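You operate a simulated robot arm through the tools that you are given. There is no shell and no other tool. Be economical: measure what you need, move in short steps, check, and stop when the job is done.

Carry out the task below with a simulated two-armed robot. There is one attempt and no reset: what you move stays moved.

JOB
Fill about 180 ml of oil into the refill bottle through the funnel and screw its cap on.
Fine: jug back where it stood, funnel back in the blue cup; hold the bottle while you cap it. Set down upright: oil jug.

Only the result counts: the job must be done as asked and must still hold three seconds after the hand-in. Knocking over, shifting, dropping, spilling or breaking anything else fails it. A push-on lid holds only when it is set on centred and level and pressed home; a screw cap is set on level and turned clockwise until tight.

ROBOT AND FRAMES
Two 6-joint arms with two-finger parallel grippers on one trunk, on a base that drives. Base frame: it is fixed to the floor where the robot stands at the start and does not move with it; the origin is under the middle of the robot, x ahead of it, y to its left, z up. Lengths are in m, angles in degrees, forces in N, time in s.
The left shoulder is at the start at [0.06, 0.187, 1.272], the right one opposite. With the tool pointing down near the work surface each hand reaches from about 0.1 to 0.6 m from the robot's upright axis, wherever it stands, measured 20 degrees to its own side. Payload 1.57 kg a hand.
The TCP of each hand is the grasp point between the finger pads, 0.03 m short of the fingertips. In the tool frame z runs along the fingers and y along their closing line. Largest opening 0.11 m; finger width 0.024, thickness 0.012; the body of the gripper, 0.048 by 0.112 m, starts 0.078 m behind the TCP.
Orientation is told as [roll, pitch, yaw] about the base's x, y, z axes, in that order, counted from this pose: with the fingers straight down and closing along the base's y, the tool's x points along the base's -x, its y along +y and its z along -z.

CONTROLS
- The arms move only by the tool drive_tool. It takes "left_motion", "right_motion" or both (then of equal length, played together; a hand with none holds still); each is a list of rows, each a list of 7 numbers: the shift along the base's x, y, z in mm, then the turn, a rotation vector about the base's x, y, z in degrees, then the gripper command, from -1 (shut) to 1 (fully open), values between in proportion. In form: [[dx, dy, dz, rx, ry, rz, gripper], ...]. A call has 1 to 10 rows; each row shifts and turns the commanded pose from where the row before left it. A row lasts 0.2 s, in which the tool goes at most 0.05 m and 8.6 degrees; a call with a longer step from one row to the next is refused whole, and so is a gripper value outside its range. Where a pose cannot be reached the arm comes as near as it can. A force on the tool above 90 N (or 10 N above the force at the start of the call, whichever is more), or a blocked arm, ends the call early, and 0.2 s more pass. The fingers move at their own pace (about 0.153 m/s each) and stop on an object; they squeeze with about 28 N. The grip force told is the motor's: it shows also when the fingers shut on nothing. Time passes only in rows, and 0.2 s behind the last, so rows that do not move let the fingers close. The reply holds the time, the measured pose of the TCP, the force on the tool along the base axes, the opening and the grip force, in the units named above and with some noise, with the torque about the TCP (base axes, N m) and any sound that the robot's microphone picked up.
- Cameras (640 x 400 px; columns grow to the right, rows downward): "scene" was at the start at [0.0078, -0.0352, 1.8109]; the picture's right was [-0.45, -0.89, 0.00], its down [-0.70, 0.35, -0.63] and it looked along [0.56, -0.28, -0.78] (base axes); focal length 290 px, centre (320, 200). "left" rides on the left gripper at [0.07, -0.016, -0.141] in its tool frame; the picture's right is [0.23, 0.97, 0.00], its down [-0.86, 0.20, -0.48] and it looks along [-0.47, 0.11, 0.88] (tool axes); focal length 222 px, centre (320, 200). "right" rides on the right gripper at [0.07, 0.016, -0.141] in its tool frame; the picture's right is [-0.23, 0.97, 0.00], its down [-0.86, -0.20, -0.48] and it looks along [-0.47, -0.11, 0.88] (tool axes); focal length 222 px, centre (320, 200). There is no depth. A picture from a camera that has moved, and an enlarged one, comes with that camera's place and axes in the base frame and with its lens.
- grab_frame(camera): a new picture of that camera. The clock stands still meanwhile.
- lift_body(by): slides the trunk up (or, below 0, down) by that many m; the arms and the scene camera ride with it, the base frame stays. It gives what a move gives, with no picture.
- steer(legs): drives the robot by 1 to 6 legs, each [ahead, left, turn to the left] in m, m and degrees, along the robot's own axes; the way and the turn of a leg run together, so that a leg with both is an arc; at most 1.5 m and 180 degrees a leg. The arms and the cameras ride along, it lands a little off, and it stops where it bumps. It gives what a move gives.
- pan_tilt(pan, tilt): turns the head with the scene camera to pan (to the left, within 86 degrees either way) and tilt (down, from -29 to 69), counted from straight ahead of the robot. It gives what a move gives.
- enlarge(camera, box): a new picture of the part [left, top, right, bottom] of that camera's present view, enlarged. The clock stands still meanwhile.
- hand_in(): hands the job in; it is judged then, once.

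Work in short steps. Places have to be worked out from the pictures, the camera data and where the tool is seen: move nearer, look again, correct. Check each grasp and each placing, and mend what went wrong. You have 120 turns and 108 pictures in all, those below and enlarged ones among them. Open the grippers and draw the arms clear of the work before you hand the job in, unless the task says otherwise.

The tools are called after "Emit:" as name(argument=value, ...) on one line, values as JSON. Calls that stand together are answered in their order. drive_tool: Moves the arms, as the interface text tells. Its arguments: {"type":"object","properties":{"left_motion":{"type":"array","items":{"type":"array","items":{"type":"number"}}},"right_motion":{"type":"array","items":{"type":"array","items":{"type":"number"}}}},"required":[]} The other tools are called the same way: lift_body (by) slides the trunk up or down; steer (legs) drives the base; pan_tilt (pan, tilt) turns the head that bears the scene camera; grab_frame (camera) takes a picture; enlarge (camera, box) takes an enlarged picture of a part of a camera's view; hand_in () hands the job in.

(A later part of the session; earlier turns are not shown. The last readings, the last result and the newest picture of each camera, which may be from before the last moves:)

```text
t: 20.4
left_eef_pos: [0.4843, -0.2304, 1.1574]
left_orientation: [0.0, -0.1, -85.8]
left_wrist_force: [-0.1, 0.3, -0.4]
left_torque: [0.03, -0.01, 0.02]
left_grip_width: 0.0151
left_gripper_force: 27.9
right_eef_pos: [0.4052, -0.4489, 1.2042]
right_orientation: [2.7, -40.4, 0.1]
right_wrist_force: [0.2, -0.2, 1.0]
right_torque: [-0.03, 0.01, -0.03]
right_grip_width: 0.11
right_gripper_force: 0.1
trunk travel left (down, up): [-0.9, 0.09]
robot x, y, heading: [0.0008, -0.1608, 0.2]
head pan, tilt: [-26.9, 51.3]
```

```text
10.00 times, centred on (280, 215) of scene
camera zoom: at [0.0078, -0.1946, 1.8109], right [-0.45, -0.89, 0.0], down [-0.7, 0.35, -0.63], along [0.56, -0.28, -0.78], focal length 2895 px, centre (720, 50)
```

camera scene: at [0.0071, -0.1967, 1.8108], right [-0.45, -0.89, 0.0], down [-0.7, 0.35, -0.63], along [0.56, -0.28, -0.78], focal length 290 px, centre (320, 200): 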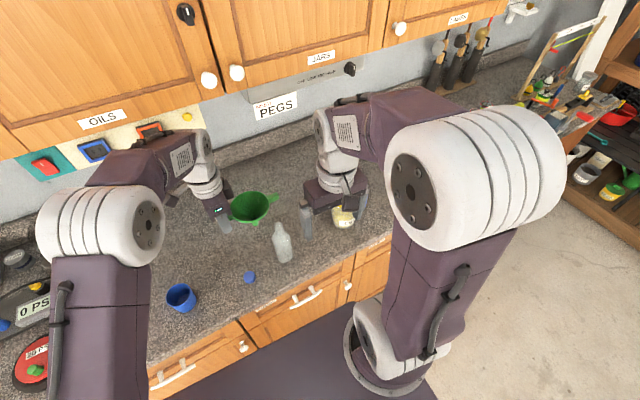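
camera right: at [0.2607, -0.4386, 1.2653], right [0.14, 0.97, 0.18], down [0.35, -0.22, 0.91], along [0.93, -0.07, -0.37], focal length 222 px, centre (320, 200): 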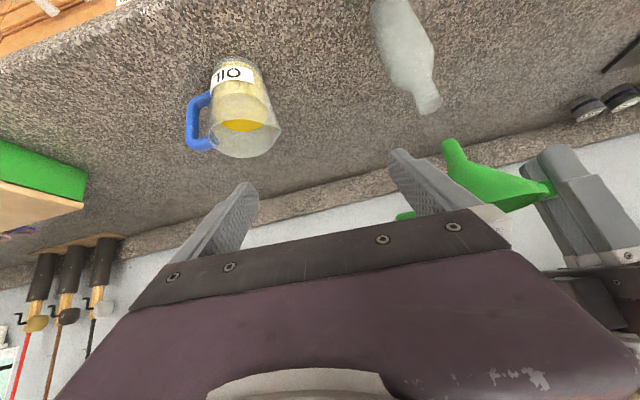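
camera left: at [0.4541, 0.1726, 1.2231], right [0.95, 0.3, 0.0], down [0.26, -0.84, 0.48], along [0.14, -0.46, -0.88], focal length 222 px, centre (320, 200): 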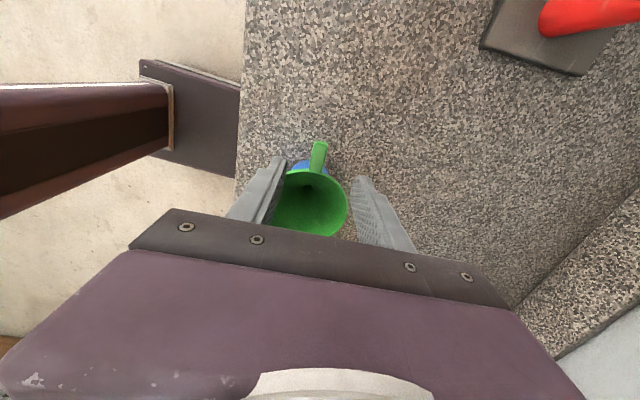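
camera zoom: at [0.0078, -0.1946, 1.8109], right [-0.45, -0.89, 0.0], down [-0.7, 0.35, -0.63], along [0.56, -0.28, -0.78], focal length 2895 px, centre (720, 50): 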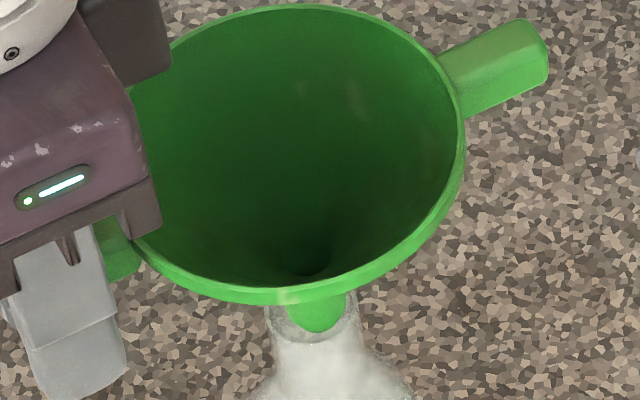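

Lateral alignment looks good, slight correction (+2, +0.5) mm; lower 6 mm more and check that the tip enters the neck.

Emit:
drive_tool(left_motion=[[2, 0.5, 0, 0, 0, 0, -1], [0, 0, -6, 0, 0, 0, -1], [0, 0, 0, 0, 0, 0, -1]])

Emit:
enlarge(camera="right", box=[390, 75, 470, 125])

Emit:
enlarge(camera="scene", box=[248, 195, 312, 235])

```text
t: 21.2
left_eef_pos: [0.4867, -0.2291, 1.1519]
left_orientation: [0.0, -0.2, -85.9]
left_wrist_force: [-0.6, 0.5, -0.5]
left_torque: [0.02, 0.02, -0.03]
left_grip_width: 0.015
left_gripper_force: 27.7
right_eef_pos: [0.4062, -0.449, 1.204]
right_orientation: [2.7, -40.4, 0.0]
right_wrist_force: [0.0, -0.6, -0.3]
right_torque: [-0.01, 0.03, 0.03]
right_grip_width: 0.1101
right_gripper_force: 0.1
trunk travel left (down, up): [-0.9, 0.09]
robot x, y, heading: [-0.0022, -0.161, 0.2]
head pan, tilt: [-26.9, 51.3]
```

```text
8.00 times, centred on (430, 100) of right
camera zoom: at [0.2602, -0.438, 1.2659], right [0.14, 0.97, 0.18], down [0.35, -0.22, 0.91], along [0.93, -0.07, -0.37], focal length 1777 px, centre (-560, 1000)
```

zoom: 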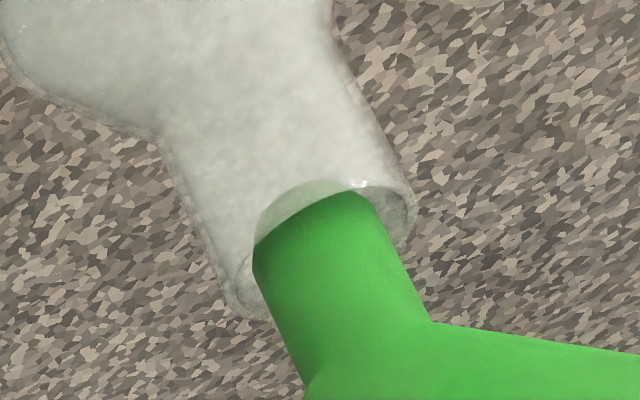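

```text
10.00 times, centred on (280, 215) of scene
camera zoom: at [0.0079, -0.1948, 1.8109], right [-0.45, -0.89, 0.0], down [-0.7, 0.35, -0.63], along [0.56, -0.28, -0.78], focal length 2895 px, centre (720, 50)
```

zoom: 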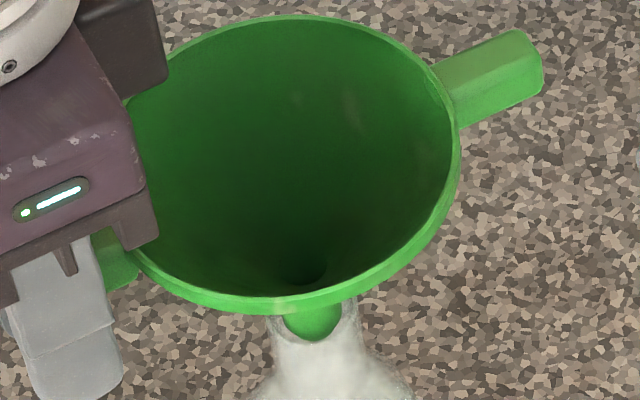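

The tip is now inside the neck. I lower a further 8 mm and watch the force.

Emit:
drive_tool(left_motion=[[0, 0, -4, 0, 0, 0, -1], [0, 0, -4, 0, 0, 0, -1], [0, 0, 0, 0, 0, 0, -1]])

Emit:
enlarge(camera="right", box=[350, 50, 510, 150])

```text
t: 22.0
left_eef_pos: [0.4871, -0.2298, 1.1431]
left_orientation: [0.0, -0.1, -85.9]
left_wrist_force: [0.6, 0.3, -0.6]
left_torque: [-0.02, 0.04, 0.02]
left_grip_width: 0.0154
left_gripper_force: 27.4
right_eef_pos: [0.4059, -0.4493, 1.2037]
right_orientation: [2.7, -40.4, 0.1]
right_wrist_force: [-0.3, -0.1, 0.2]
right_torque: [-0.03, 0.02, 0.0]
right_grip_width: 0.11
right_gripper_force: 0.1
trunk travel left (down, up): [-0.9, 0.09]
robot x, y, heading: [-0.0005, -0.165, 0.2]
head pan, tilt: [-26.9, 51.3]
```

```text
4.00 times, centred on (430, 100) of right
camera zoom: at [0.2602, -0.438, 1.2659], right [0.14, 0.97, 0.18], down [0.35, -0.22, 0.91], along [0.93, -0.07, -0.37], focal length 888 px, centre (-120, 600)
```

zoom: 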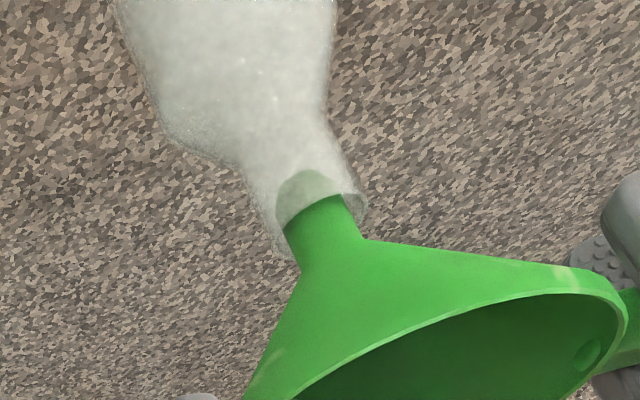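

No contact, going in clean. I lower 9 mm more, leaving a small gap under the cone.

Emit:
drive_tool(left_motion=[[0, 0, -4, 0, 0, 0, -1], [0, 0, -5, 0, 0, 0, -1], [0, 0, 0, 0, 0, 0, -1]])

Emit:
enlarge(camera="right", box=[350, 50, 510, 150])

Emit:
grab_frame(camera="scene")

```text
t: 22.8
left_eef_pos: [0.4863, -0.2287, 1.1336]
left_orientation: [-0.1, -0.1, -86.0]
left_wrist_force: [-1.3, 0.7, 0.6]
left_torque: [0.02, 0.01, 0.04]
left_grip_width: 0.0152
left_gripper_force: 28.7
right_eef_pos: [0.4059, -0.449, 1.205]
right_orientation: [2.7, -40.4, -0.1]
right_wrist_force: [-0.1, -0.7, -0.6]
right_torque: [-0.01, 0.05, -0.02]
right_grip_width: 0.1098
right_gripper_force: 0.0
trunk travel left (down, up): [-0.9, 0.09]
robot x, y, heading: [0.0008, -0.1579, 0.0]
head pan, tilt: [-26.9, 51.3]
```

```text
4.00 times, centred on (430, 100) of right
camera zoom: at [0.2602, -0.438, 1.2659], right [0.14, 0.97, 0.18], down [0.35, -0.22, 0.91], along [0.93, -0.07, -0.37], focal length 888 px, centre (-120, 600)
```

zoom: 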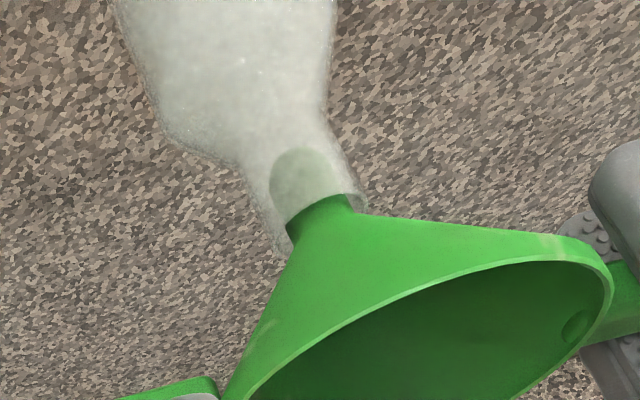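

```text
62 pictures are left
camera scene: at [0.0079, -0.1947, 1.8109], right [-0.45, -0.89, 0.0], down [-0.7, 0.35, -0.63], along [0.56, -0.28, -0.78], focal length 290 px, centre (320, 200)
```

scene: 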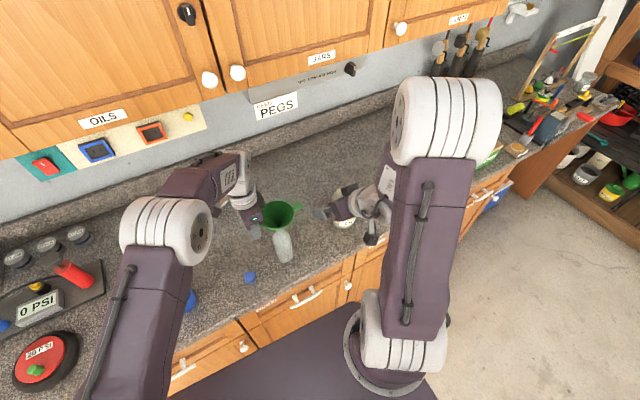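

The funnel is seated in the neck, held by the left hand. Now I test the right arm's reach in the pitched pose, moving outward (+x, −y) away from the funnel.

Emit:
drive_tool(right_motion=[[20, -20, 0, 0, 0, 0, 1], [30, -30, 0, 0, 0, 0, 1], [30, -30, 0, 0, 0, 0, 1], [20, -20, 0, 0, -5, 0, 1], [10, 0, 0, 0, -7, 0, 1], [0, 0, 0, 0, -7, 0, 1]])

```text
t: 24.2
left_eef_pos: [0.4861, -0.2298, 1.1336]
left_orientation: [0.0, -0.1, -85.9]
left_wrist_force: [0.0, -0.2, -0.2]
left_torque: [0.02, 0.01, -0.01]
left_grip_width: 0.0154
left_gripper_force: 28.2
right_eef_pos: [0.5167, -0.5503, 1.2024]
right_orientation: [2.5, -59.6, 0.0]
right_wrist_force: [0.3, -1.1, 0.3]
right_torque: [0.0, 0.0, 0.0]
right_grip_width: 0.1101
right_gripper_force: 0.1
trunk travel left (down, up): [-0.9, 0.09]
robot x, y, heading: [0.0009, -0.1554, 0.0]
head pan, tilt: [-26.9, 51.3]
```

The pitched pose is reachable here above the jug. I rehearse the pour empty-handed: move to ≈(0.50, −0.43, 1.25) with −65° roll about x.

Emit:
drive_tool(right_motion=[[0, 0, 30, -8, 0, 0, 1], [0, 0, 20, -8, 0, 0, 1], [-4, 20, 0, -8, 0, 0, 1], [-4, 20, 0, -8, 0, 0, 1], [-4, 20, 0, -8, 0, 0, 1], [-4, 20, 0, -8, 0, 0, 1], [0, 20, 0, -8, 0, 0, 1], [0, 20, 0, -8, 0, 0, 1], [0, 0, 0, 0, 0, 0, 1]])

Emit:
grab_frame(camera="scene")

```text
t: 26.2
left_eef_pos: [0.487, -0.2286, 1.1326]
left_orientation: [0.0, -0.1, -85.9]
left_wrist_force: [0.4, -0.3, -0.5]
left_torque: [0.05, 0.0, -0.04]
left_grip_width: 0.0149
left_gripper_force: 28.6
right_eef_pos: [0.5308, -0.5929, 1.4369]
right_orientation: [-56.0, -33.3, 47.2]
right_wrist_force: [0.3, 0.2, 0.4]
right_torque: [-0.01, -0.01, 0.0]
right_grip_width: 0.1103
right_gripper_force: 0.1
right hand out of reach, approached as far as the arm can: row 2, 3, 4, 5, 6, 7, 8
trunk travel left (down, up): [-0.9, 0.09]
robot x, y, heading: [-0.0008, -0.1606, 0.3]
head pan, tilt: [-26.9, 51.3]
```

```text
61 pictures are left
camera scene: at [0.0083, -0.1952, 1.8108], right [-0.45, -0.89, 0.0], down [-0.7, 0.35, -0.63], along [0.56, -0.28, -0.78], focal length 290 px, centre (320, 200)
```

scene: 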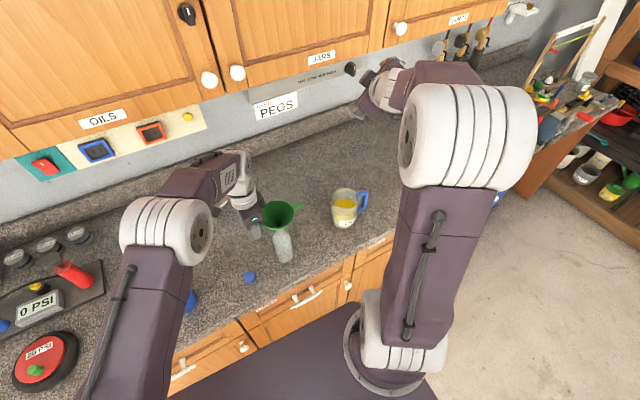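

That pose is out of reach, so I'll switch plan: grip the jug from above with the hand straight down (closing along x) and pour by rolling about x; the left hand will seat and release the funnel to make room. First I undo the right hand's odd orientation.

Emit:
drive_tool(right_motion=[[-5, 0, -10, 8, 0, 0, 1], [-5, 0, -10, 8, 0, 0, 1], [-5, 0, -10, 8, 0, 0, 1], [-5, 0, -10, 8, 0, 0, 1], [-5, 0, -10, 8, 0, 0, 1], [-5, 0, 0, 8, 0, 0, 1], [-10, 0, 0, 0, 8, 0, 1], [-10, 0, 0, 0, 8, 0, 1], [-10, 0, 0, 0, 8, 0, 1], [-10, 0, 0, 0, 8, 0, 1]])

```text
t: 28.4
left_eef_pos: [0.4874, -0.2277, 1.1329]
left_orientation: [-0.1, 0.0, -85.9]
left_wrist_force: [-0.2, -0.4, -0.7]
left_torque: [0.01, 0.01, -0.01]
left_grip_width: 0.0151
left_gripper_force: 28.0
right_eef_pos: [0.4616, -0.5924, 1.3884]
right_orientation: [6.9, -23.1, 0.2]
right_wrist_force: [-0.3, 0.5, -0.5]
right_torque: [0.0, 0.03, 0.02]
right_grip_width: 0.1099
right_gripper_force: 0.0
trunk travel left (down, up): [-0.9, 0.09]
robot x, y, heading: [-0.0002, -0.1568, -0.2]
head pan, tilt: [-26.9, 51.3]
```

Recovered. I level the right hand and begin yawing it +90°, above the counter at the jug's side.

Emit:
drive_tool(right_motion=[[0, 0, -10, -2.3, 7.7, 0, 1], [0, 0, -10, -2.3, 7.7, 0, 1], [0, 0, -10, -2.3, 7.7, 0, 1], [5, 0, 0, 0, 0, 8.5, 1], [5, 0, 0, 0, 0, 8.5, 1], [5, 0, 0, 0, 0, 8.5, 1], [5, 0, 0, 0, 0, 8.5, 1], [5, 0, 0, 0, 0, 8.5, 1], [5, 0, 0, 0, 0, 8.5, 1], [5, 0, 0, 0, 0, 8.5, 1]])

Emit:
drive_tool(right_motion=[[5, 0, 0, 0, 0, 8.5, 1], [5, 0, 0, 0, 0, 8.5, 1], [5, 0, 0, 0, 0, 8.5, 1], [0, 0, 0, 0, 0, 5, 1]], left_motion=[[0, 0, -2, 0, 0, 0, -1], [0, 0, -2, 0, 0, 0, -1], [0, 0, 0, 0, 0, 0, -1], [0, 0, 0, 0, 0, 0, -1]])

Emit:
enlarge(camera="scene", box=[220, 170, 380, 270])

Emit:
grab_frame(camera="right")

```text
t: 30.6
left_eef_pos: [0.4885, -0.2287, 1.1323]
left_orientation: [-0.1, 0.0, -85.8]
left_wrist_force: [0.2, -0.1, 0.4]
left_torque: [0.04, -0.02, -0.02]
left_grip_width: 0.0152
left_gripper_force: 28.0
right_eef_pos: [0.4889, -0.5875, 1.3539]
right_orientation: [0.4, -0.2, 61.2]
right_wrist_force: [-0.1, -0.3, 0.2]
right_torque: [0.06, 0.04, 0.02]
right_grip_width: 0.11
right_gripper_force: 0.0
right hand out of reach, approached as far as the arm can: row 9, 10
trunk travel left (down, up): [-0.9, 0.09]
robot x, y, heading: [0.0001, -0.1575, 0.1]
head pan, tilt: [-26.9, 51.3]
```

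```text
t: 31.6
left_eef_pos: [0.4865, -0.2283, 1.1284]
left_orientation: [0.0, 0.0, -85.9]
left_wrist_force: [0.8, 0.2, -0.2]
left_torque: [0.0, -0.03, -0.01]
left_grip_width: 0.0153
left_gripper_force: 27.9
right_eef_pos: [0.4887, -0.5782, 1.3606]
right_orientation: [0.4, -0.1, 91.7]
right_wrist_force: [0.4, -0.2, 0.3]
right_torque: [-0.01, 0.02, -0.02]
right_grip_width: 0.1101
right_gripper_force: 0.1
right hand out of reach, approached as far as the arm can: row 1, 3
trunk travel left (down, up): [-0.9, 0.09]
robot x, y, heading: [0.0016, -0.1601, 0.1]
head pan, tilt: [-26.9, 51.3]
```

```text
4.00 times, centred on (300, 220) of scene
camera zoom: at [0.0079, -0.1947, 1.8109], right [-0.45, -0.89, 0.0], down [-0.7, 0.35, -0.63], along [0.56, -0.28, -0.78], focal length 1158 px, centre (400, 120)
```

zoom: 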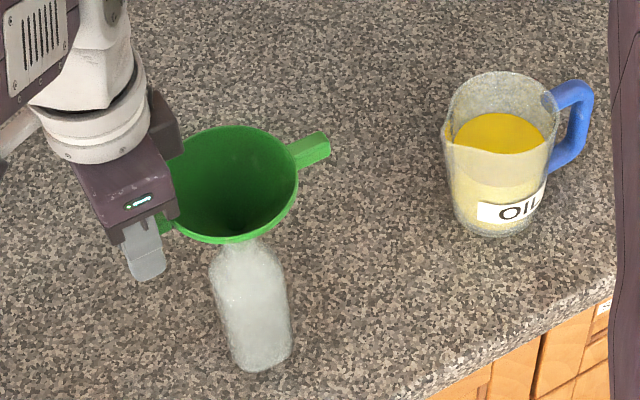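

```text
59 pictures are left
camera right: at [0.4754, -0.6479, 1.4994], right [-0.98, 0.2, 0.01], down [0.18, 0.86, 0.48], along [0.09, 0.47, -0.88], focal length 222 px, centre (320, 200)
```

right: 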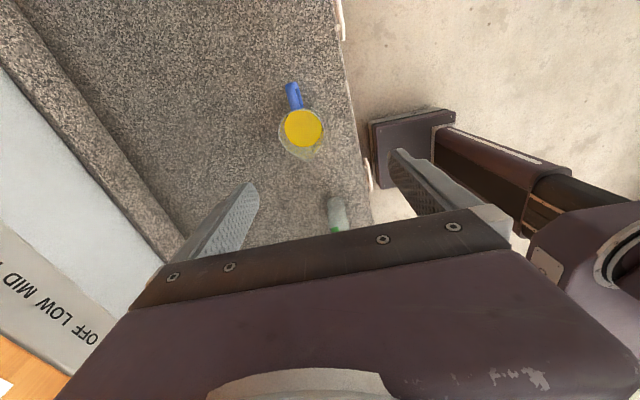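

Base must move right for the jug, so I first seat the funnel: lower in 1.5 mm steps until contact.

Emit:
drive_tool(left_motion=[[0, 0, -1.5, 0, 0, 0, -1], [0, 0, -1.5, 0, 0, 0, -1], [0, 0, 0, 0, 0, 0, -1]])

Emit:
enlarge(camera="scene", box=[240, 195, 304, 235])

```text
t: 32.4
left_eef_pos: [0.4864, -0.228, 1.1268]
left_orientation: [0.1, -0.1, -85.8]
left_wrist_force: [0.8, -1.0, 5.3]
left_torque: [-0.39, -0.05, 0.02]
left_grip_width: 0.0152
left_gripper_force: 27.8
right_eef_pos: [0.4887, -0.5785, 1.3596]
right_orientation: [0.4, -0.1, 91.5]
right_wrist_force: [-0.3, 0.2, -0.3]
right_torque: [0.01, 0.0, 0.0]
right_grip_width: 0.1101
right_gripper_force: 0.0
trunk travel left (down, up): [-0.9, 0.09]
robot x, y, heading: [-0.0035, -0.158, 0.3]
head pan, tilt: [-26.9, 51.3]
```

```text
10.00 times, centred on (272, 215) of scene
camera zoom: at [0.0073, -0.1947, 1.8109], right [-0.45, -0.89, 0.0], down [-0.7, 0.35, -0.63], along [0.56, -0.28, -0.78], focal length 2895 px, centre (800, 50)
```

zoom: 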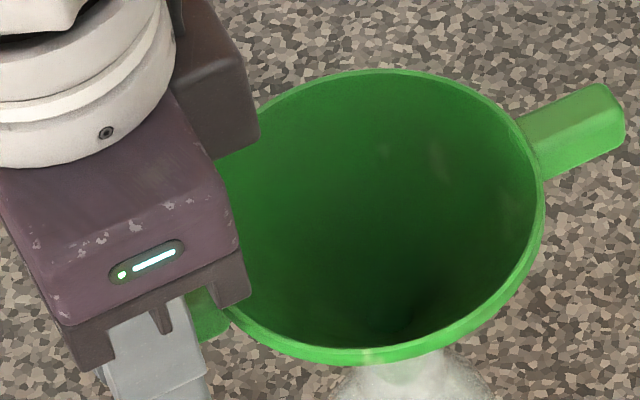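

Cone touches the neck (≈5 N). I unload by 1 mm, open a bit and check the funnel rests.

Emit:
drive_tool(left_motion=[[0, 0, 1, 0, 0, 0, -1], [0, 0, 0, 0, 0, 0, -0.6], [0, 0, 0, 0, 0, 0, -0.4], [0, 0, 0, 0, 0, 0, -0.2]])

Emit:
enlarge(camera="scene", box=[224, 190, 320, 250])

```text
t: 33.4
left_eef_pos: [0.4856, -0.2293, 1.1275]
left_orientation: [0.0, -0.1, -85.9]
left_wrist_force: [1.3, -0.8, -0.3]
left_torque: [0.01, 0.02, 0.0]
left_grip_width: 0.0439
left_gripper_force: 0.1
right_eef_pos: [0.4892, -0.5792, 1.3596]
right_orientation: [0.5, -0.2, 91.4]
right_wrist_force: [0.2, -0.1, -0.4]
right_torque: [0.01, -0.01, 0.0]
right_grip_width: 0.1098
right_gripper_force: 0.0
trunk travel left (down, up): [-0.9, 0.09]
robot x, y, heading: [0.0006, -0.1587, 0.1]
head pan, tilt: [-26.9, 51.3]
```

```text
6.67 times, centred on (272, 220) of scene
camera zoom: at [0.008, -0.1948, 1.8109], right [-0.45, -0.89, 0.0], down [-0.7, 0.35, -0.63], along [0.56, -0.28, -0.78], focal length 1930 px, centre (640, 67)
```

zoom: 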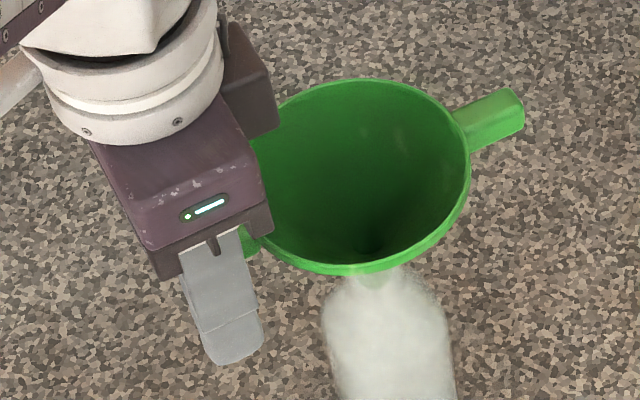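

The funnel stands by itself. I draw the left hand straight up and away to its side.

Emit:
drive_tool(left_motion=[[0, 0, 15, 0, 0, 0, -0.2], [0, 0, 30, 0, 0, 0, -0.2], [0, 0, 40, 0, 0, 0, 0], [0, 0, 40, 0, 0, 0, 0.5], [0, 45, 20, 0, 0, 0, 0.5], [0, 45, 0, 0, 0, 0, 0.5], [0, 45, 0, 0, 0, 0, 0.5], [0, 45, 0, 0, 0, 0, 0.5], [0, 45, 0, 0, 0, 0, 0.5]])

Emit:
steer(legs=[[0, -0.2, 0]])

Emit:
grab_frame(camera="scene")

Emit:
grab_frame(camera="right")

```text
t: 35.4
left_eef_pos: [0.484, -0.0026, 1.2738]
left_orientation: [0.1, -0.2, -85.8]
left_wrist_force: [0.6, -0.6, 0.3]
left_torque: [0.02, -0.03, 0.04]
left_grip_width: 0.0823
left_gripper_force: 0.0
right_eef_pos: [0.4895, -0.5766, 1.3606]
right_orientation: [0.4, -0.2, 91.5]
right_wrist_force: [-0.1, -1.0, -0.8]
right_torque: [0.02, -0.02, 0.0]
right_grip_width: 0.1097
right_gripper_force: 0.1
trunk travel left (down, up): [-0.9, 0.09]
robot x, y, heading: [0.0015, -0.1609, 0.3]
head pan, tilt: [-26.9, 51.3]
```

```text
t: 37.0
left_eef_pos: [0.484, -0.2011, 1.2734]
left_orientation: [0.0, -0.3, -85.8]
left_wrist_force: [0.1, 1.4, -0.2]
left_torque: [-0.06, -0.04, -0.01]
left_grip_width: 0.0825
left_gripper_force: 0.0
right_eef_pos: [0.491, -0.7747, 1.3605]
right_orientation: [0.5, 0.0, 91.5]
right_wrist_force: [-1.2, 0.0, 0.7]
right_torque: [-0.02, -0.02, 0.02]
right_grip_width: 0.1098
right_gripper_force: 0.1
trunk travel left (down, up): [-0.9, 0.09]
robot x, y, heading: [0.001, -0.357, 0.1]
head pan, tilt: [-26.9, 51.3]
```

```text
56 pictures are left
camera scene: at [0.008, -0.3889, 1.811], right [-0.45, -0.89, 0.0], down [-0.7, 0.35, -0.63], along [0.56, -0.28, -0.78], focal length 290 px, centre (320, 200)
```

scene: 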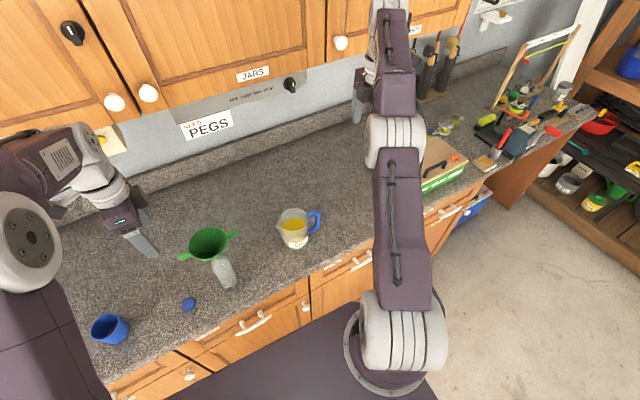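

```text
55 pictures are left
camera right: at [0.4754, -0.8432, 1.5012], right [-0.98, 0.2, 0.01], down [0.18, 0.86, 0.48], along [0.09, 0.47, -0.88], focal length 222 px, centre (320, 200)
```

right: 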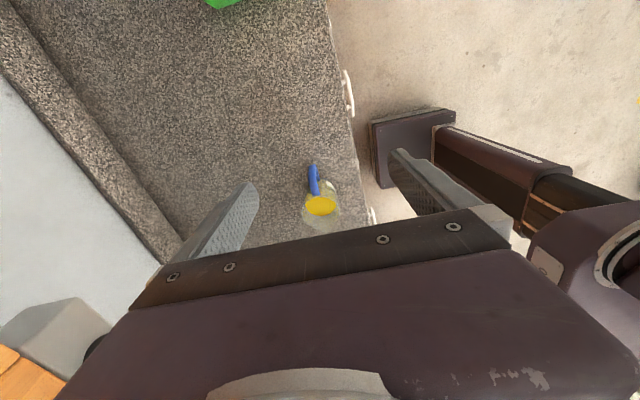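

Now I bring the right hand above the jug to measure it closely.

Emit:
drive_tool(right_motion=[[5, 35, -20, 0, 0, 0, 1], [5, 35, -20, 0, 0, 0, 1], [5, 35, -20, 0, 0, 0, 1], [5, 35, -20, 0, 0, 0, 1], [5, 30, -20, 0, 0, 0, 1], [5, 30, -10, 0, 0, -1.5, 1], [0, 0, 0, 0, 0, 0, 1]])

Emit:
grab_frame(camera="right")

Emit:
enlarge(camera="scene", box=[240, 180, 400, 280])

```text
t: 38.6
left_eef_pos: [0.4846, -0.2062, 1.2738]
left_orientation: [-0.1, 0.1, -85.9]
left_wrist_force: [-0.3, 0.8, -0.3]
left_torque: [0.01, 0.02, 0.01]
left_grip_width: 0.0823
left_gripper_force: 0.0
right_eef_pos: [0.5188, -0.5781, 1.2495]
right_orientation: [0.3, -0.1, 89.9]
right_wrist_force: [-0.7, 0.1, 0.7]
right_torque: [0.0, -0.01, 0.02]
right_grip_width: 0.1101
right_gripper_force: 0.0
trunk travel left (down, up): [-0.9, 0.09]
robot x, y, heading: [-0.0015, -0.3583, 0.1]
head pan, tilt: [-26.9, 51.3]
```

```text
54 pictures are left
camera right: at [0.5034, -0.6472, 1.3885], right [-0.97, 0.23, 0.01], down [0.2, 0.85, 0.48], along [0.1, 0.47, -0.88], focal length 222 px, centre (320, 200)
```

right: 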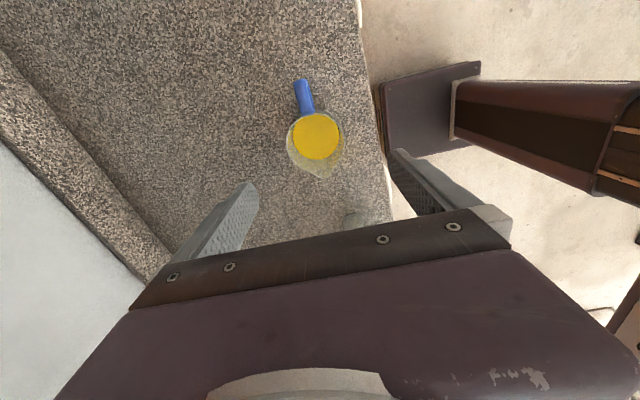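

```text
4.00 times, centred on (320, 230) of scene
camera zoom: at [0.0078, -0.3958, 1.8108], right [-0.45, -0.89, 0.0], down [-0.7, 0.35, -0.63], along [0.56, -0.28, -0.78], focal length 1158 px, centre (320, 80)
```

zoom: 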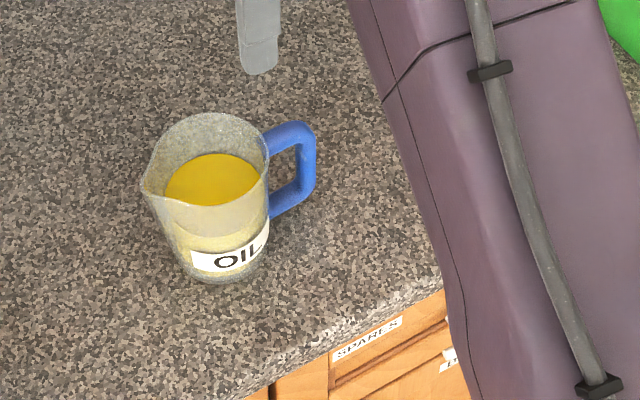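

Emit:
enlarge(camera="right", box=[264, 75, 376, 185])

```text
3.64 times, centred on (320, 130) of right
camera zoom: at [0.5034, -0.6472, 1.3885], right [-0.97, 0.23, 0.01], down [0.2, 0.85, 0.48], along [0.1, 0.47, -0.88], focal length 808 px, centre (320, 454)
```

zoom: 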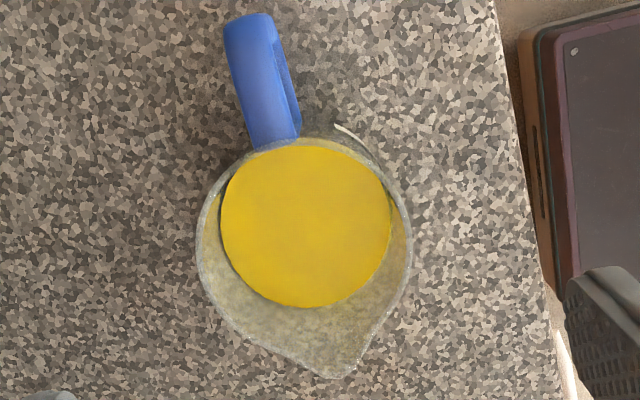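

Jug: spout points exactly +y, handle −y, rim ⌀ 0.09, axis ≈ (0.527, −0.558), rim z ≈ 1.04. I move over it and lower to z≈1.13 for a closer check.

Emit:
drive_tool(right_motion=[[8, 20, 0, 0, 0, 0, 1], [0, 0, -40, 0, 0, 0, 1], [0, 0, -40, 0, 0, 0, 1], [0, 0, -35, 0, 0, 0, 1], [0, 0, 0, 0, 0, 0, 1]])

Emit:
grab_frame(camera="right")

Emit:
enlarge(camera="scene", box=[240, 180, 400, 280])

```text
t: 39.8
left_eef_pos: [0.4858, -0.2038, 1.2752]
left_orientation: [0.0, -0.1, -85.9]
left_wrist_force: [0.3, 0.1, 0.5]
left_torque: [-0.01, 0.03, -0.01]
left_grip_width: 0.0827
left_gripper_force: 0.0
right_eef_pos: [0.5301, -0.5596, 1.1373]
right_orientation: [0.3, -0.3, 90.0]
right_wrist_force: [0.6, 0.2, 0.1]
right_torque: [0.0, 0.01, -0.01]
right_grip_width: 0.11
right_gripper_force: 0.0
trunk travel left (down, up): [-0.9, 0.09]
robot x, y, heading: [0.0004, -0.3575, 0.2]
head pan, tilt: [-26.9, 51.3]
```

```text
51 pictures are left
camera right: at [0.5144, -0.6293, 1.2773], right [-0.97, 0.23, 0.01], down [0.2, 0.85, 0.48], along [0.1, 0.47, -0.88], focal length 222 px, centre (320, 200)
```

right: 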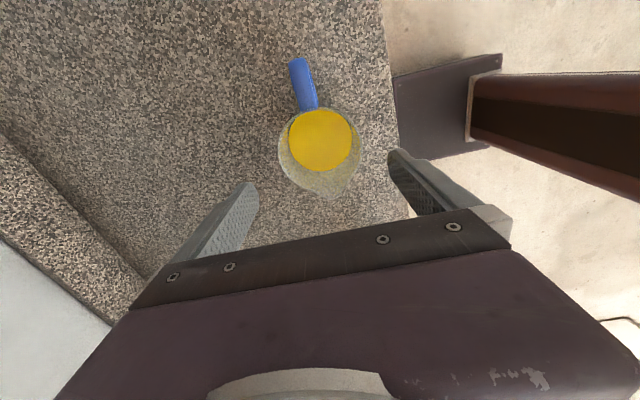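

```text
4.00 times, centred on (320, 230) of scene
camera zoom: at [0.0079, -0.3947, 1.8109], right [-0.45, -0.89, 0.0], down [-0.7, 0.35, -0.63], along [0.56, -0.28, -0.78], focal length 1158 px, centre (320, 80)
```

zoom: 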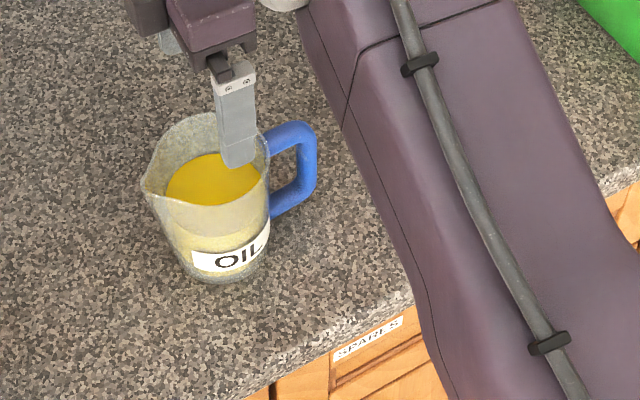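

TCP is centred over the rim within ~2 mm. I lower until the tips are just above the rim and check the clearances on both sides.

Emit:
drive_tool(right_motion=[[0, 0, -30, 0, 0, 0, 1], [0, 0, -30, 0, 0, 0, 1], [0, 0, 0, 0, 0, 0, 1]])

Emit:
grab_frame(camera="right")

Emit:
enlarge(camera="scene", box=[250, 190, 346, 250])

```text
t: 40.6
left_eef_pos: [0.4843, -0.2054, 1.2755]
left_orientation: [0.1, -0.1, -86.1]
left_wrist_force: [0.3, -0.1, -0.5]
left_torque: [0.03, 0.01, -0.02]
left_grip_width: 0.0825
left_gripper_force: 0.1
right_eef_pos: [0.5301, -0.5587, 1.076]
right_orientation: [0.2, -0.3, 90.1]
right_wrist_force: [-0.3, -0.5, 0.4]
right_torque: [-0.02, 0.03, 0.01]
right_grip_width: 0.11
right_gripper_force: 0.0
trunk travel left (down, up): [-0.9, 0.09]
robot x, y, heading: [0.0029, -0.3632, -0.1]
head pan, tilt: [-26.9, 51.3]
```

```text
49 pictures are left
camera right: at [0.514, -0.6271, 1.2158], right [-0.97, 0.23, 0.01], down [0.2, 0.85, 0.48], along [0.1, 0.47, -0.88], focal length 222 px, centre (320, 200)
```

right: 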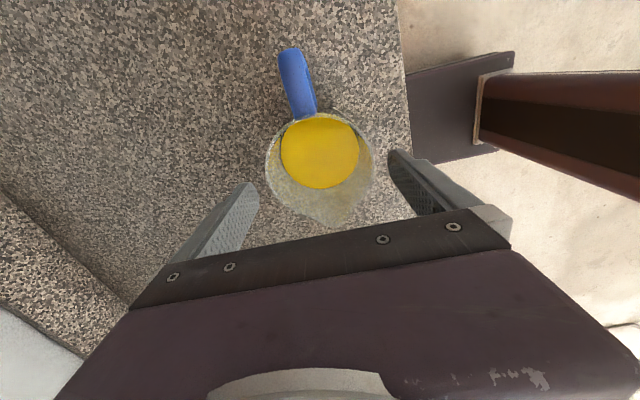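

```text
6.67 times, centred on (298, 220) of scene
camera zoom: at [0.0072, -0.3949, 1.8109], right [-0.45, -0.89, 0.0], down [-0.7, 0.35, -0.63], along [0.56, -0.28, -0.78], focal length 1930 px, centre (467, 67)
```

zoom: 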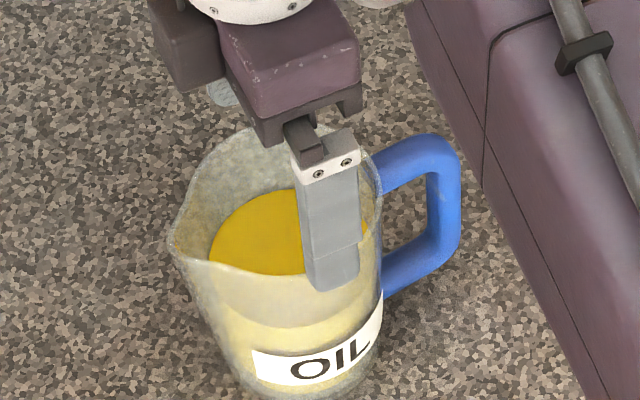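

Rim centre ≈ (0.528, −0.564). I shift (−2, −4) mm and descend so the fingers straddle the body, palm staying above the rim.

Emit:
drive_tool(right_motion=[[-2, -4, 0, 0, 0, 0, 1], [0, 0, -25, 0, 0, 0, 1], [0, 0, -25, 0, 0, 0, 1], [0, 0, -25, 0, 0, 0, 1], [0, 0, 0, 0, 0, 0, 1]])

Emit:
enlarge(camera="scene", box=[250, 190, 346, 250])

Emit:
grab_frame(camera="right")

```text
t: 41.8
left_eef_pos: [0.4848, -0.2052, 1.2746]
left_orientation: [0.0, -0.1, -85.9]
left_wrist_force: [0.7, 0.9, -0.5]
left_torque: [-0.01, -0.01, 0.01]
left_grip_width: 0.0827
left_gripper_force: 0.1
right_eef_pos: [0.5243, -0.5634, 0.9988]
right_orientation: [0.4, -0.2, 90.0]
right_wrist_force: [0.1, -0.1, 0.1]
right_torque: [0.01, 0.03, 0.03]
right_grip_width: 0.11
right_gripper_force: 0.1
trunk travel left (down, up): [-0.9, 0.09]
robot x, y, heading: [-0.0018, -0.3589, 0.4]
head pan, tilt: [-26.9, 51.3]
```

```text
6.67 times, centred on (298, 220) of scene
camera zoom: at [0.0079, -0.3948, 1.8109], right [-0.45, -0.89, 0.0], down [-0.7, 0.35, -0.63], along [0.56, -0.28, -0.78], focal length 1930 px, centre (467, 67)
```

zoom: 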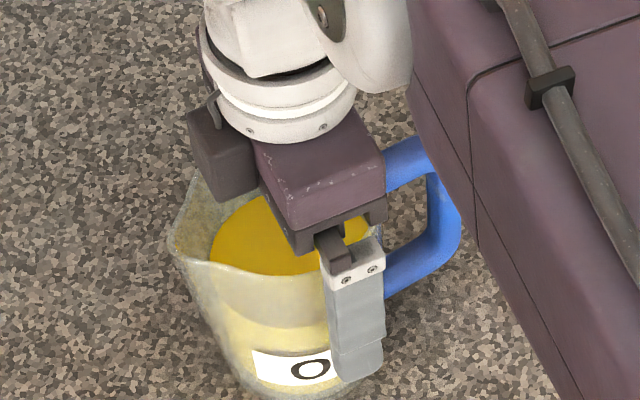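

```text
46 pictures are left
camera right: at [0.5075, -0.6327, 1.1381], right [-0.97, 0.23, 0.01], down [0.2, 0.85, 0.48], along [0.1, 0.47, -0.88], focal length 222 px, centre (320, 200)
```

right: 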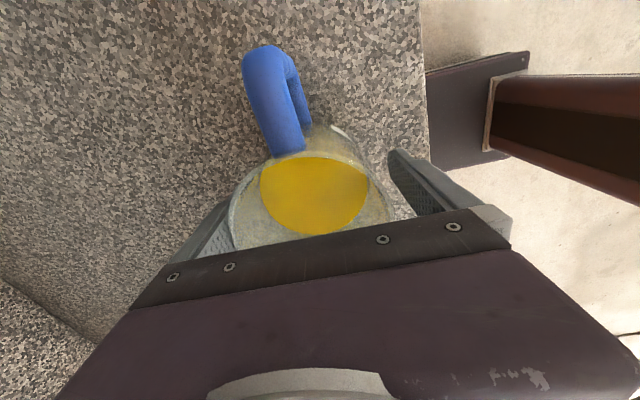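

Fingers straddle the body. I fine-shift (+4, +3) mm, lower 22 mm more, and close.

Emit:
drive_tool(right_motion=[[4, 3, 0, 0, 0, 0, 1], [0, 0, -11, 0, 0, 0, 1], [0, 0, -11, 0, 0, 0, 1], [0, 0, 0, 0, 0, 0, 0.8], [0, 0, 0, 0, 0, 0, 0.5], [0, 0, 0, 0, 0, 0, -0.2], [0, 0, 0, 0, 0, 0, -1], [0, 0, 0, 0, 0, 0, -1]])

Emit:
enlarge(camera="scene", box=[250, 190, 346, 250])

```text
t: 43.6
left_eef_pos: [0.4845, -0.2047, 1.2742]
left_orientation: [0.0, 0.0, -85.9]
left_wrist_force: [0.2, -1.4, 0.0]
left_torque: [0.01, 0.02, -0.04]
left_grip_width: 0.0823
left_gripper_force: 0.1
right_eef_pos: [0.5292, -0.5585, 0.9776]
right_orientation: [0.3, -0.2, 90.1]
right_wrist_force: [4.4, -0.9, 5.2]
right_torque: [-0.05, 0.04, 0.07]
right_grip_width: 0.0914
right_gripper_force: 28.4
trunk travel left (down, up): [-0.9, 0.09]
robot x, y, heading: [0.0024, -0.3596, 0.1]
head pan, tilt: [-26.9, 51.3]
```

```text
6.67 times, centred on (298, 220) of scene
camera zoom: at [0.0086, -0.3948, 1.8109], right [-0.45, -0.89, 0.0], down [-0.7, 0.35, -0.63], along [0.56, -0.28, -0.78], focal length 1930 px, centre (467, 67)
```

zoom: 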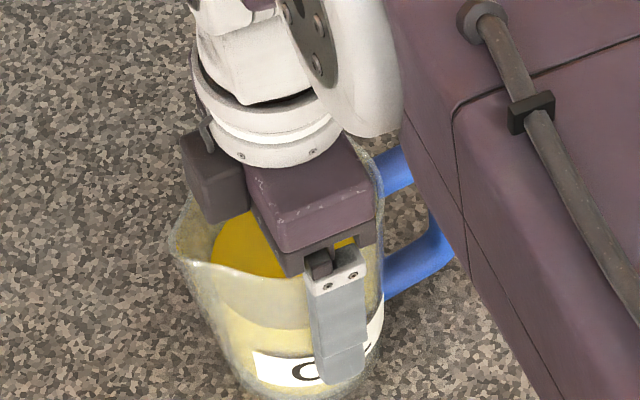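

Gripped (91 mm wide). I lift 30 mm and read the weight.

Emit:
drive_tool(right_motion=[[0, 0, 5, 0, 0, 0, -1], [0, 0, 10, 0, 0, 0, -1], [0, 0, 15, 0, 0, 0, -1], [0, 0, 0, 0, 0, 0, -1], [0, 0, 0, 0, 0, 0, -1]])

Emit:
drive_tool(right_motion=[[0, 0, 0, 0, 0, 0, -1], [0, 0, 0, 0, 0, 0, -1]])

Emit:
drive_tool(right_motion=[[0, 0, 0, 0, 0, 0, -1], [0, 0, 0, 0, 0, 0, -1]])

Emit:
grab_frame(camera="scene")

```text
t: 44.8
left_eef_pos: [0.4854, -0.2058, 1.2746]
left_orientation: [-0.3, -0.1, -85.9]
left_wrist_force: [0.5, 0.0, -0.1]
left_torque: [-0.03, -0.04, 0.02]
left_grip_width: 0.0825
left_gripper_force: 0.1
right_eef_pos: [0.5292, -0.5613, 1.0058]
right_orientation: [0.4, -0.2, 90.0]
right_wrist_force: [0.6, 0.6, -4.1]
right_torque: [0.08, 0.0, -0.02]
right_grip_width: 0.0913
right_gripper_force: 27.8
trunk travel left (down, up): [-0.9, 0.09]
robot x, y, heading: [0.0, -0.3601, -0.0]
head pan, tilt: [-26.9, 51.3]
```

```text
t: 45.4
left_eef_pos: [0.4865, -0.2043, 1.2739]
left_orientation: [-0.1, -0.1, -85.9]
left_wrist_force: [-0.2, 0.9, -0.2]
left_torque: [-0.04, 0.02, -0.04]
left_grip_width: 0.0828
left_gripper_force: 0.0
right_eef_pos: [0.5293, -0.5609, 1.0066]
right_orientation: [0.4, -0.2, 90.0]
right_wrist_force: [-0.2, -0.4, -5.8]
right_torque: [0.09, -0.02, -0.02]
right_grip_width: 0.0916
right_gripper_force: 27.9
trunk travel left (down, up): [-0.9, 0.09]
robot x, y, heading: [0.0006, -0.3616, 0.1]
head pan, tilt: [-26.9, 51.3]
```

```text
t: 46.0
left_eef_pos: [0.4859, -0.2058, 1.2734]
left_orientation: [-0.1, -0.1, -86.0]
left_wrist_force: [-0.6, -0.5, -0.2]
left_torque: [-0.02, 0.0, -0.02]
left_grip_width: 0.0825
left_gripper_force: 0.0
right_eef_pos: [0.5289, -0.5608, 1.0056]
right_orientation: [0.4, -0.2, 90.0]
right_wrist_force: [-0.5, 0.5, -6.2]
right_torque: [0.07, 0.03, 0.04]
right_grip_width: 0.0914
right_gripper_force: 28.1
trunk travel left (down, up): [-0.9, 0.09]
robot x, y, heading: [0.0016, -0.3606, -0.1]
head pan, tilt: [-26.9, 51.3]
```

```text
44 pictures are left
camera scene: at [0.0092, -0.3952, 1.8108], right [-0.45, -0.89, 0.0], down [-0.7, 0.35, -0.62], along [0.56, -0.28, -0.78], focal length 290 px, centre (320, 200)
```

scene: 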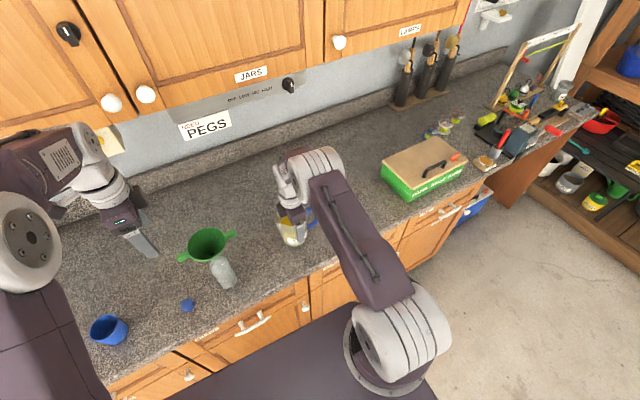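

Weight ≈ 5.4 N with noise; I take several more readings for a baseline while moving the left hand well away to +y.

Emit:
drive_tool(left_motion=[[0, 45, 0, 0, 0, 0, 0.5], [0, 45, 0, 0, 0, 0, 0.5], [0, 45, 0, 0, 0, 0, 0.5], [0, 45, 0, 0, 0, 0, 0.5], [-10, 45, 0, 0, 0, 0, 0.5], [-10, 45, 0, 0, 0, 0, 0.5]])

Emit:
drive_tool(right_motion=[[0, 0, 0, 0, 0, 0, -1]])

Emit:
drive_tool(right_motion=[[0, 0, 0, 0, 0, 0, -1]])

Emit:
drive_tool(right_motion=[[0, 0, 0, 0, 0, 0, -1]])

Emit:
drive_tool(right_motion=[[0, 0, 0, 0, 0, 0, -1]])

Emit:
drive_tool(right_motion=[[0, 0, 0, 0, 0, 0, -1]])

Emit:
drive_tool(right_motion=[[0, 0, 0, 0, 0, 0, -1]])

Emit:
drive_tool(right_motion=[[0, 0, 0, 0, 0, 0, -1]])

Emit:
drive_tool(right_motion=[[0, 0, 0, 0, 0, 0, -1]])

```text
t: 47.4
left_eef_pos: [0.4634, 0.067, 1.2746]
left_orientation: [0.1, -0.1, -85.9]
left_wrist_force: [0.1, 0.1, 0.5]
left_torque: [-0.02, 0.01, 0.0]
left_grip_width: 0.0825
left_gripper_force: 0.1
right_eef_pos: [0.5296, -0.5593, 1.0071]
right_orientation: [0.4, -0.1, 89.9]
right_wrist_force: [0.4, -0.1, -4.2]
right_torque: [0.14, -0.03, -0.04]
right_grip_width: 0.0913
right_gripper_force: 28.0
trunk travel left (down, up): [-0.9, 0.09]
robot x, y, heading: [0.0005, -0.3596, 0.0]
head pan, tilt: [-26.9, 51.3]
```

```text
t: 47.8
left_eef_pos: [0.4644, 0.0647, 1.2759]
left_orientation: [-0.1, 0.0, -85.9]
left_wrist_force: [0.3, -0.1, -0.2]
left_torque: [-0.02, 0.0, 0.02]
left_grip_width: 0.0827
left_gripper_force: 0.2
right_eef_pos: [0.5287, -0.5605, 1.0061]
right_orientation: [0.4, -0.2, 90.0]
right_wrist_force: [-0.5, -0.5, -5.3]
right_torque: [0.09, -0.01, -0.01]
right_grip_width: 0.0913
right_gripper_force: 28.4
trunk travel left (down, up): [-0.9, 0.09]
robot x, y, heading: [0.0015, -0.3603, 0.1]
head pan, tilt: [-26.9, 51.3]
```

```text
t: 48.2
left_eef_pos: [0.4646, 0.0644, 1.2759]
left_orientation: [-0.1, -0.1, -85.9]
left_wrist_force: [0.2, 0.8, 0.0]
left_torque: [0.03, -0.01, 0.0]
left_grip_width: 0.0828
left_gripper_force: 0.2
right_eef_pos: [0.5297, -0.5595, 1.0058]
right_orientation: [0.4, -0.1, 90.0]
right_wrist_force: [0.2, -0.3, -5.7]
right_torque: [0.07, -0.01, -0.02]
right_grip_width: 0.0912
right_gripper_force: 28.2
trunk travel left (down, up): [-0.9, 0.09]
robot x, y, heading: [-0.0035, -0.3584, 0.1]
head pan, tilt: [-26.9, 51.3]
```

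```text
t: 48.6
left_eef_pos: [0.4645, 0.0652, 1.275]
left_orientation: [-0.1, -0.2, -85.9]
left_wrist_force: [-0.5, 0.3, 0.2]
left_torque: [0.0, -0.02, -0.02]
left_grip_width: 0.0821
left_gripper_force: 0.0
right_eef_pos: [0.5301, -0.5613, 1.0068]
right_orientation: [0.3, -0.2, 90.0]
right_wrist_force: [0.1, 0.0, -5.2]
right_torque: [0.03, 0.02, -0.02]
right_grip_width: 0.0914
right_gripper_force: 27.7
trunk travel left (down, up): [-0.9, 0.09]
robot x, y, heading: [0.0016, -0.3616, -0.2]
head pan, tilt: [-26.9, 51.3]
```

```text
t: 49.0
left_eef_pos: [0.4653, 0.0646, 1.276]
left_orientation: [-0.1, 0.1, -85.9]
left_wrist_force: [0.4, 0.2, -0.9]
left_torque: [0.01, -0.02, -0.02]
left_grip_width: 0.0825
left_gripper_force: 0.1
right_eef_pos: [0.529, -0.5609, 1.0067]
right_orientation: [0.4, -0.3, 90.0]
right_wrist_force: [-0.7, -0.5, -4.2]
right_torque: [0.06, -0.01, -0.02]
right_grip_width: 0.0914
right_gripper_force: 28.9
trunk travel left (down, up): [-0.9, 0.09]
robot x, y, heading: [0.0008, -0.3587, 0.2]
head pan, tilt: [-26.9, 51.3]
```

```text
t: 49.4
left_eef_pos: [0.4631, 0.0647, 1.2762]
left_orientation: [-0.1, -0.1, -85.9]
left_wrist_force: [0.6, -0.4, 0.5]
left_torque: [0.01, -0.01, 0.0]
left_grip_width: 0.0824
left_gripper_force: 0.1
right_eef_pos: [0.5287, -0.561, 1.0064]
right_orientation: [0.4, -0.2, 90.0]
right_wrist_force: [-1.4, -1.0, -5.1]
right_torque: [0.06, 0.01, 0.0]
right_grip_width: 0.0912
right_gripper_force: 28.0
trunk travel left (down, up): [-0.9, 0.09]
robot x, y, heading: [-0.0027, -0.3622, 0.3]
head pan, tilt: [-26.9, 51.3]
```

```text
t: 49.8
left_eef_pos: [0.4645, 0.0643, 1.2756]
left_orientation: [-0.1, -0.1, -85.9]
left_wrist_force: [0.2, -0.2, -0.4]
left_torque: [-0.03, 0.02, 0.01]
left_grip_width: 0.0828
left_gripper_force: 0.0
right_eef_pos: [0.5292, -0.5607, 1.0059]
right_orientation: [0.5, -0.3, 90.0]
right_wrist_force: [-0.1, 0.1, -5.3]
right_torque: [0.12, 0.0, -0.01]
right_grip_width: 0.0913
right_gripper_force: 27.9
trunk travel left (down, up): [-0.9, 0.09]
robot x, y, heading: [-0.0002, -0.3564, 0.1]
head pan, tilt: [-26.9, 51.3]
```

```text
t: 50.2
left_eef_pos: [0.4641, 0.0649, 1.2765]
left_orientation: [-0.1, -0.1, -86.0]
left_wrist_force: [-0.3, -0.9, -0.2]
left_torque: [-0.01, 0.02, 0.0]
left_grip_width: 0.0825
left_gripper_force: 0.1
right_eef_pos: [0.5297, -0.5605, 1.0063]
right_orientation: [0.3, -0.2, 90.1]
right_wrist_force: [-0.2, 0.2, -4.7]
right_torque: [0.09, 0.03, 0.01]
right_grip_width: 0.0911
right_gripper_force: 27.8
trunk travel left (down, up): [-0.9, 0.09]
robot x, y, heading: [-0.0005, -0.3597, 0.4]
head pan, tilt: [-26.9, 51.3]
```

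```text
t: 50.6
left_eef_pos: [0.4643, 0.0648, 1.2761]
left_orientation: [-0.2, -0.2, -85.8]
left_wrist_force: [0.3, 0.7, 0.8]
left_torque: [0.01, -0.01, -0.01]
left_grip_width: 0.0825
left_gripper_force: 0.0
right_eef_pos: [0.5297, -0.5607, 1.007]
right_orientation: [0.4, -0.3, 90.1]
right_wrist_force: [0.5, 0.5, -4.1]
right_torque: [0.06, 0.02, 0.0]
right_grip_width: 0.091
right_gripper_force: 28.0
trunk travel left (down, up): [-0.9, 0.09]
robot x, y, heading: [0.0042, -0.3596, 0.4]
head pan, tilt: [-26.9, 51.3]
```

Baseline ≈ 4.99 N (jug + oil); 180 ml oil ≈ 1.62 N, so target reading ≈ 3.4 N. I raise the jug to 1.24 m, shift −37 mm in x, keeping away from the funnel.

Emit:
drive_tool(right_motion=[[0, 0, 25, 0, 0, 0, -1], [0, 0, 30, 0, 0, 0, -1], [0, 0, 30, 0, 0, 0, -1], [-7, 0, 30, 0, 0, 0, -1], [-10, 0, 30, 0, 0, 0, -1], [-10, 0, 30, 0, 0, 0, -1], [-10, 0, 30, 0, 0, 0, -1], [0, 0, 30, 0, 0, 0, -1], [0, 0, 0, 0, 0, 0, -1]])

Emit:
drive_tool(right_motion=[[0, 0, 0, -5, 0, 0, -1], [0, 0, 0, -6, 0, 0, -1], [0, 0, 0, -6, 0, 0, -1], [0, 0, 0, -6, 0, 0, -1], [0, 0, 0, 0, 0, 0, -1]])

Emit:
grab_frame(camera="scene")

```text
t: 52.6
left_eef_pos: [0.4641, 0.0651, 1.2757]
left_orientation: [-0.1, -0.2, -85.9]
left_wrist_force: [-0.5, -0.2, 0.4]
left_torque: [0.02, 0.01, -0.03]
left_grip_width: 0.0825
left_gripper_force: 0.1
right_eef_pos: [0.4917, -0.558, 1.2425]
right_orientation: [0.4, -0.2, 90.1]
right_wrist_force: [-0.3, -0.1, -5.6]
right_torque: [0.04, 0.01, -0.02]
right_grip_width: 0.0912
right_gripper_force: 28.2
trunk travel left (down, up): [-0.9, 0.09]
robot x, y, heading: [-0.0001, -0.3577, 0.1]
head pan, tilt: [-26.9, 51.3]
```

```text
t: 53.8
left_eef_pos: [0.4643, 0.0651, 1.2761]
left_orientation: [-0.1, 0.0, -85.9]
left_wrist_force: [1.0, 0.5, 0.6]
left_torque: [-0.02, 0.02, -0.01]
left_grip_width: 0.0824
left_gripper_force: 0.0
right_eef_pos: [0.4922, -0.5599, 1.2439]
right_orientation: [0.4, 22.9, 90.1]
right_wrist_force: [0.5, 1.1, -3.9]
right_torque: [0.12, 0.05, 0.04]
right_grip_width: 0.0908
right_gripper_force: 28.3
trunk travel left (down, up): [-0.9, 0.09]
robot x, y, heading: [-0.0004, -0.3605, 0.1]
head pan, tilt: [-26.9, 51.3]
```

```text
43 pictures are left
camera scene: at [0.009, -0.3951, 1.8108], right [-0.45, -0.89, 0.0], down [-0.7, 0.35, -0.62], along [0.56, -0.28, -0.78], focal length 290 px, centre (320, 200)
```

scene: 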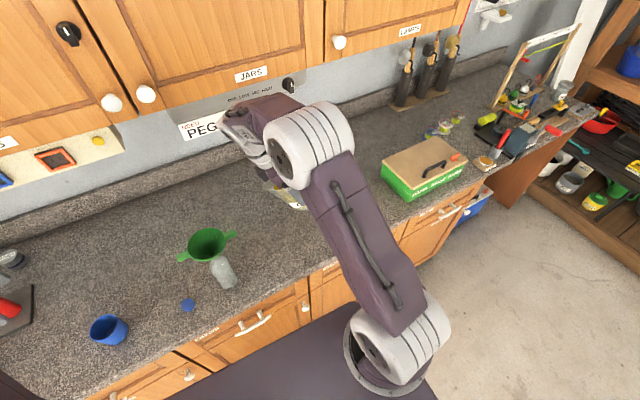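

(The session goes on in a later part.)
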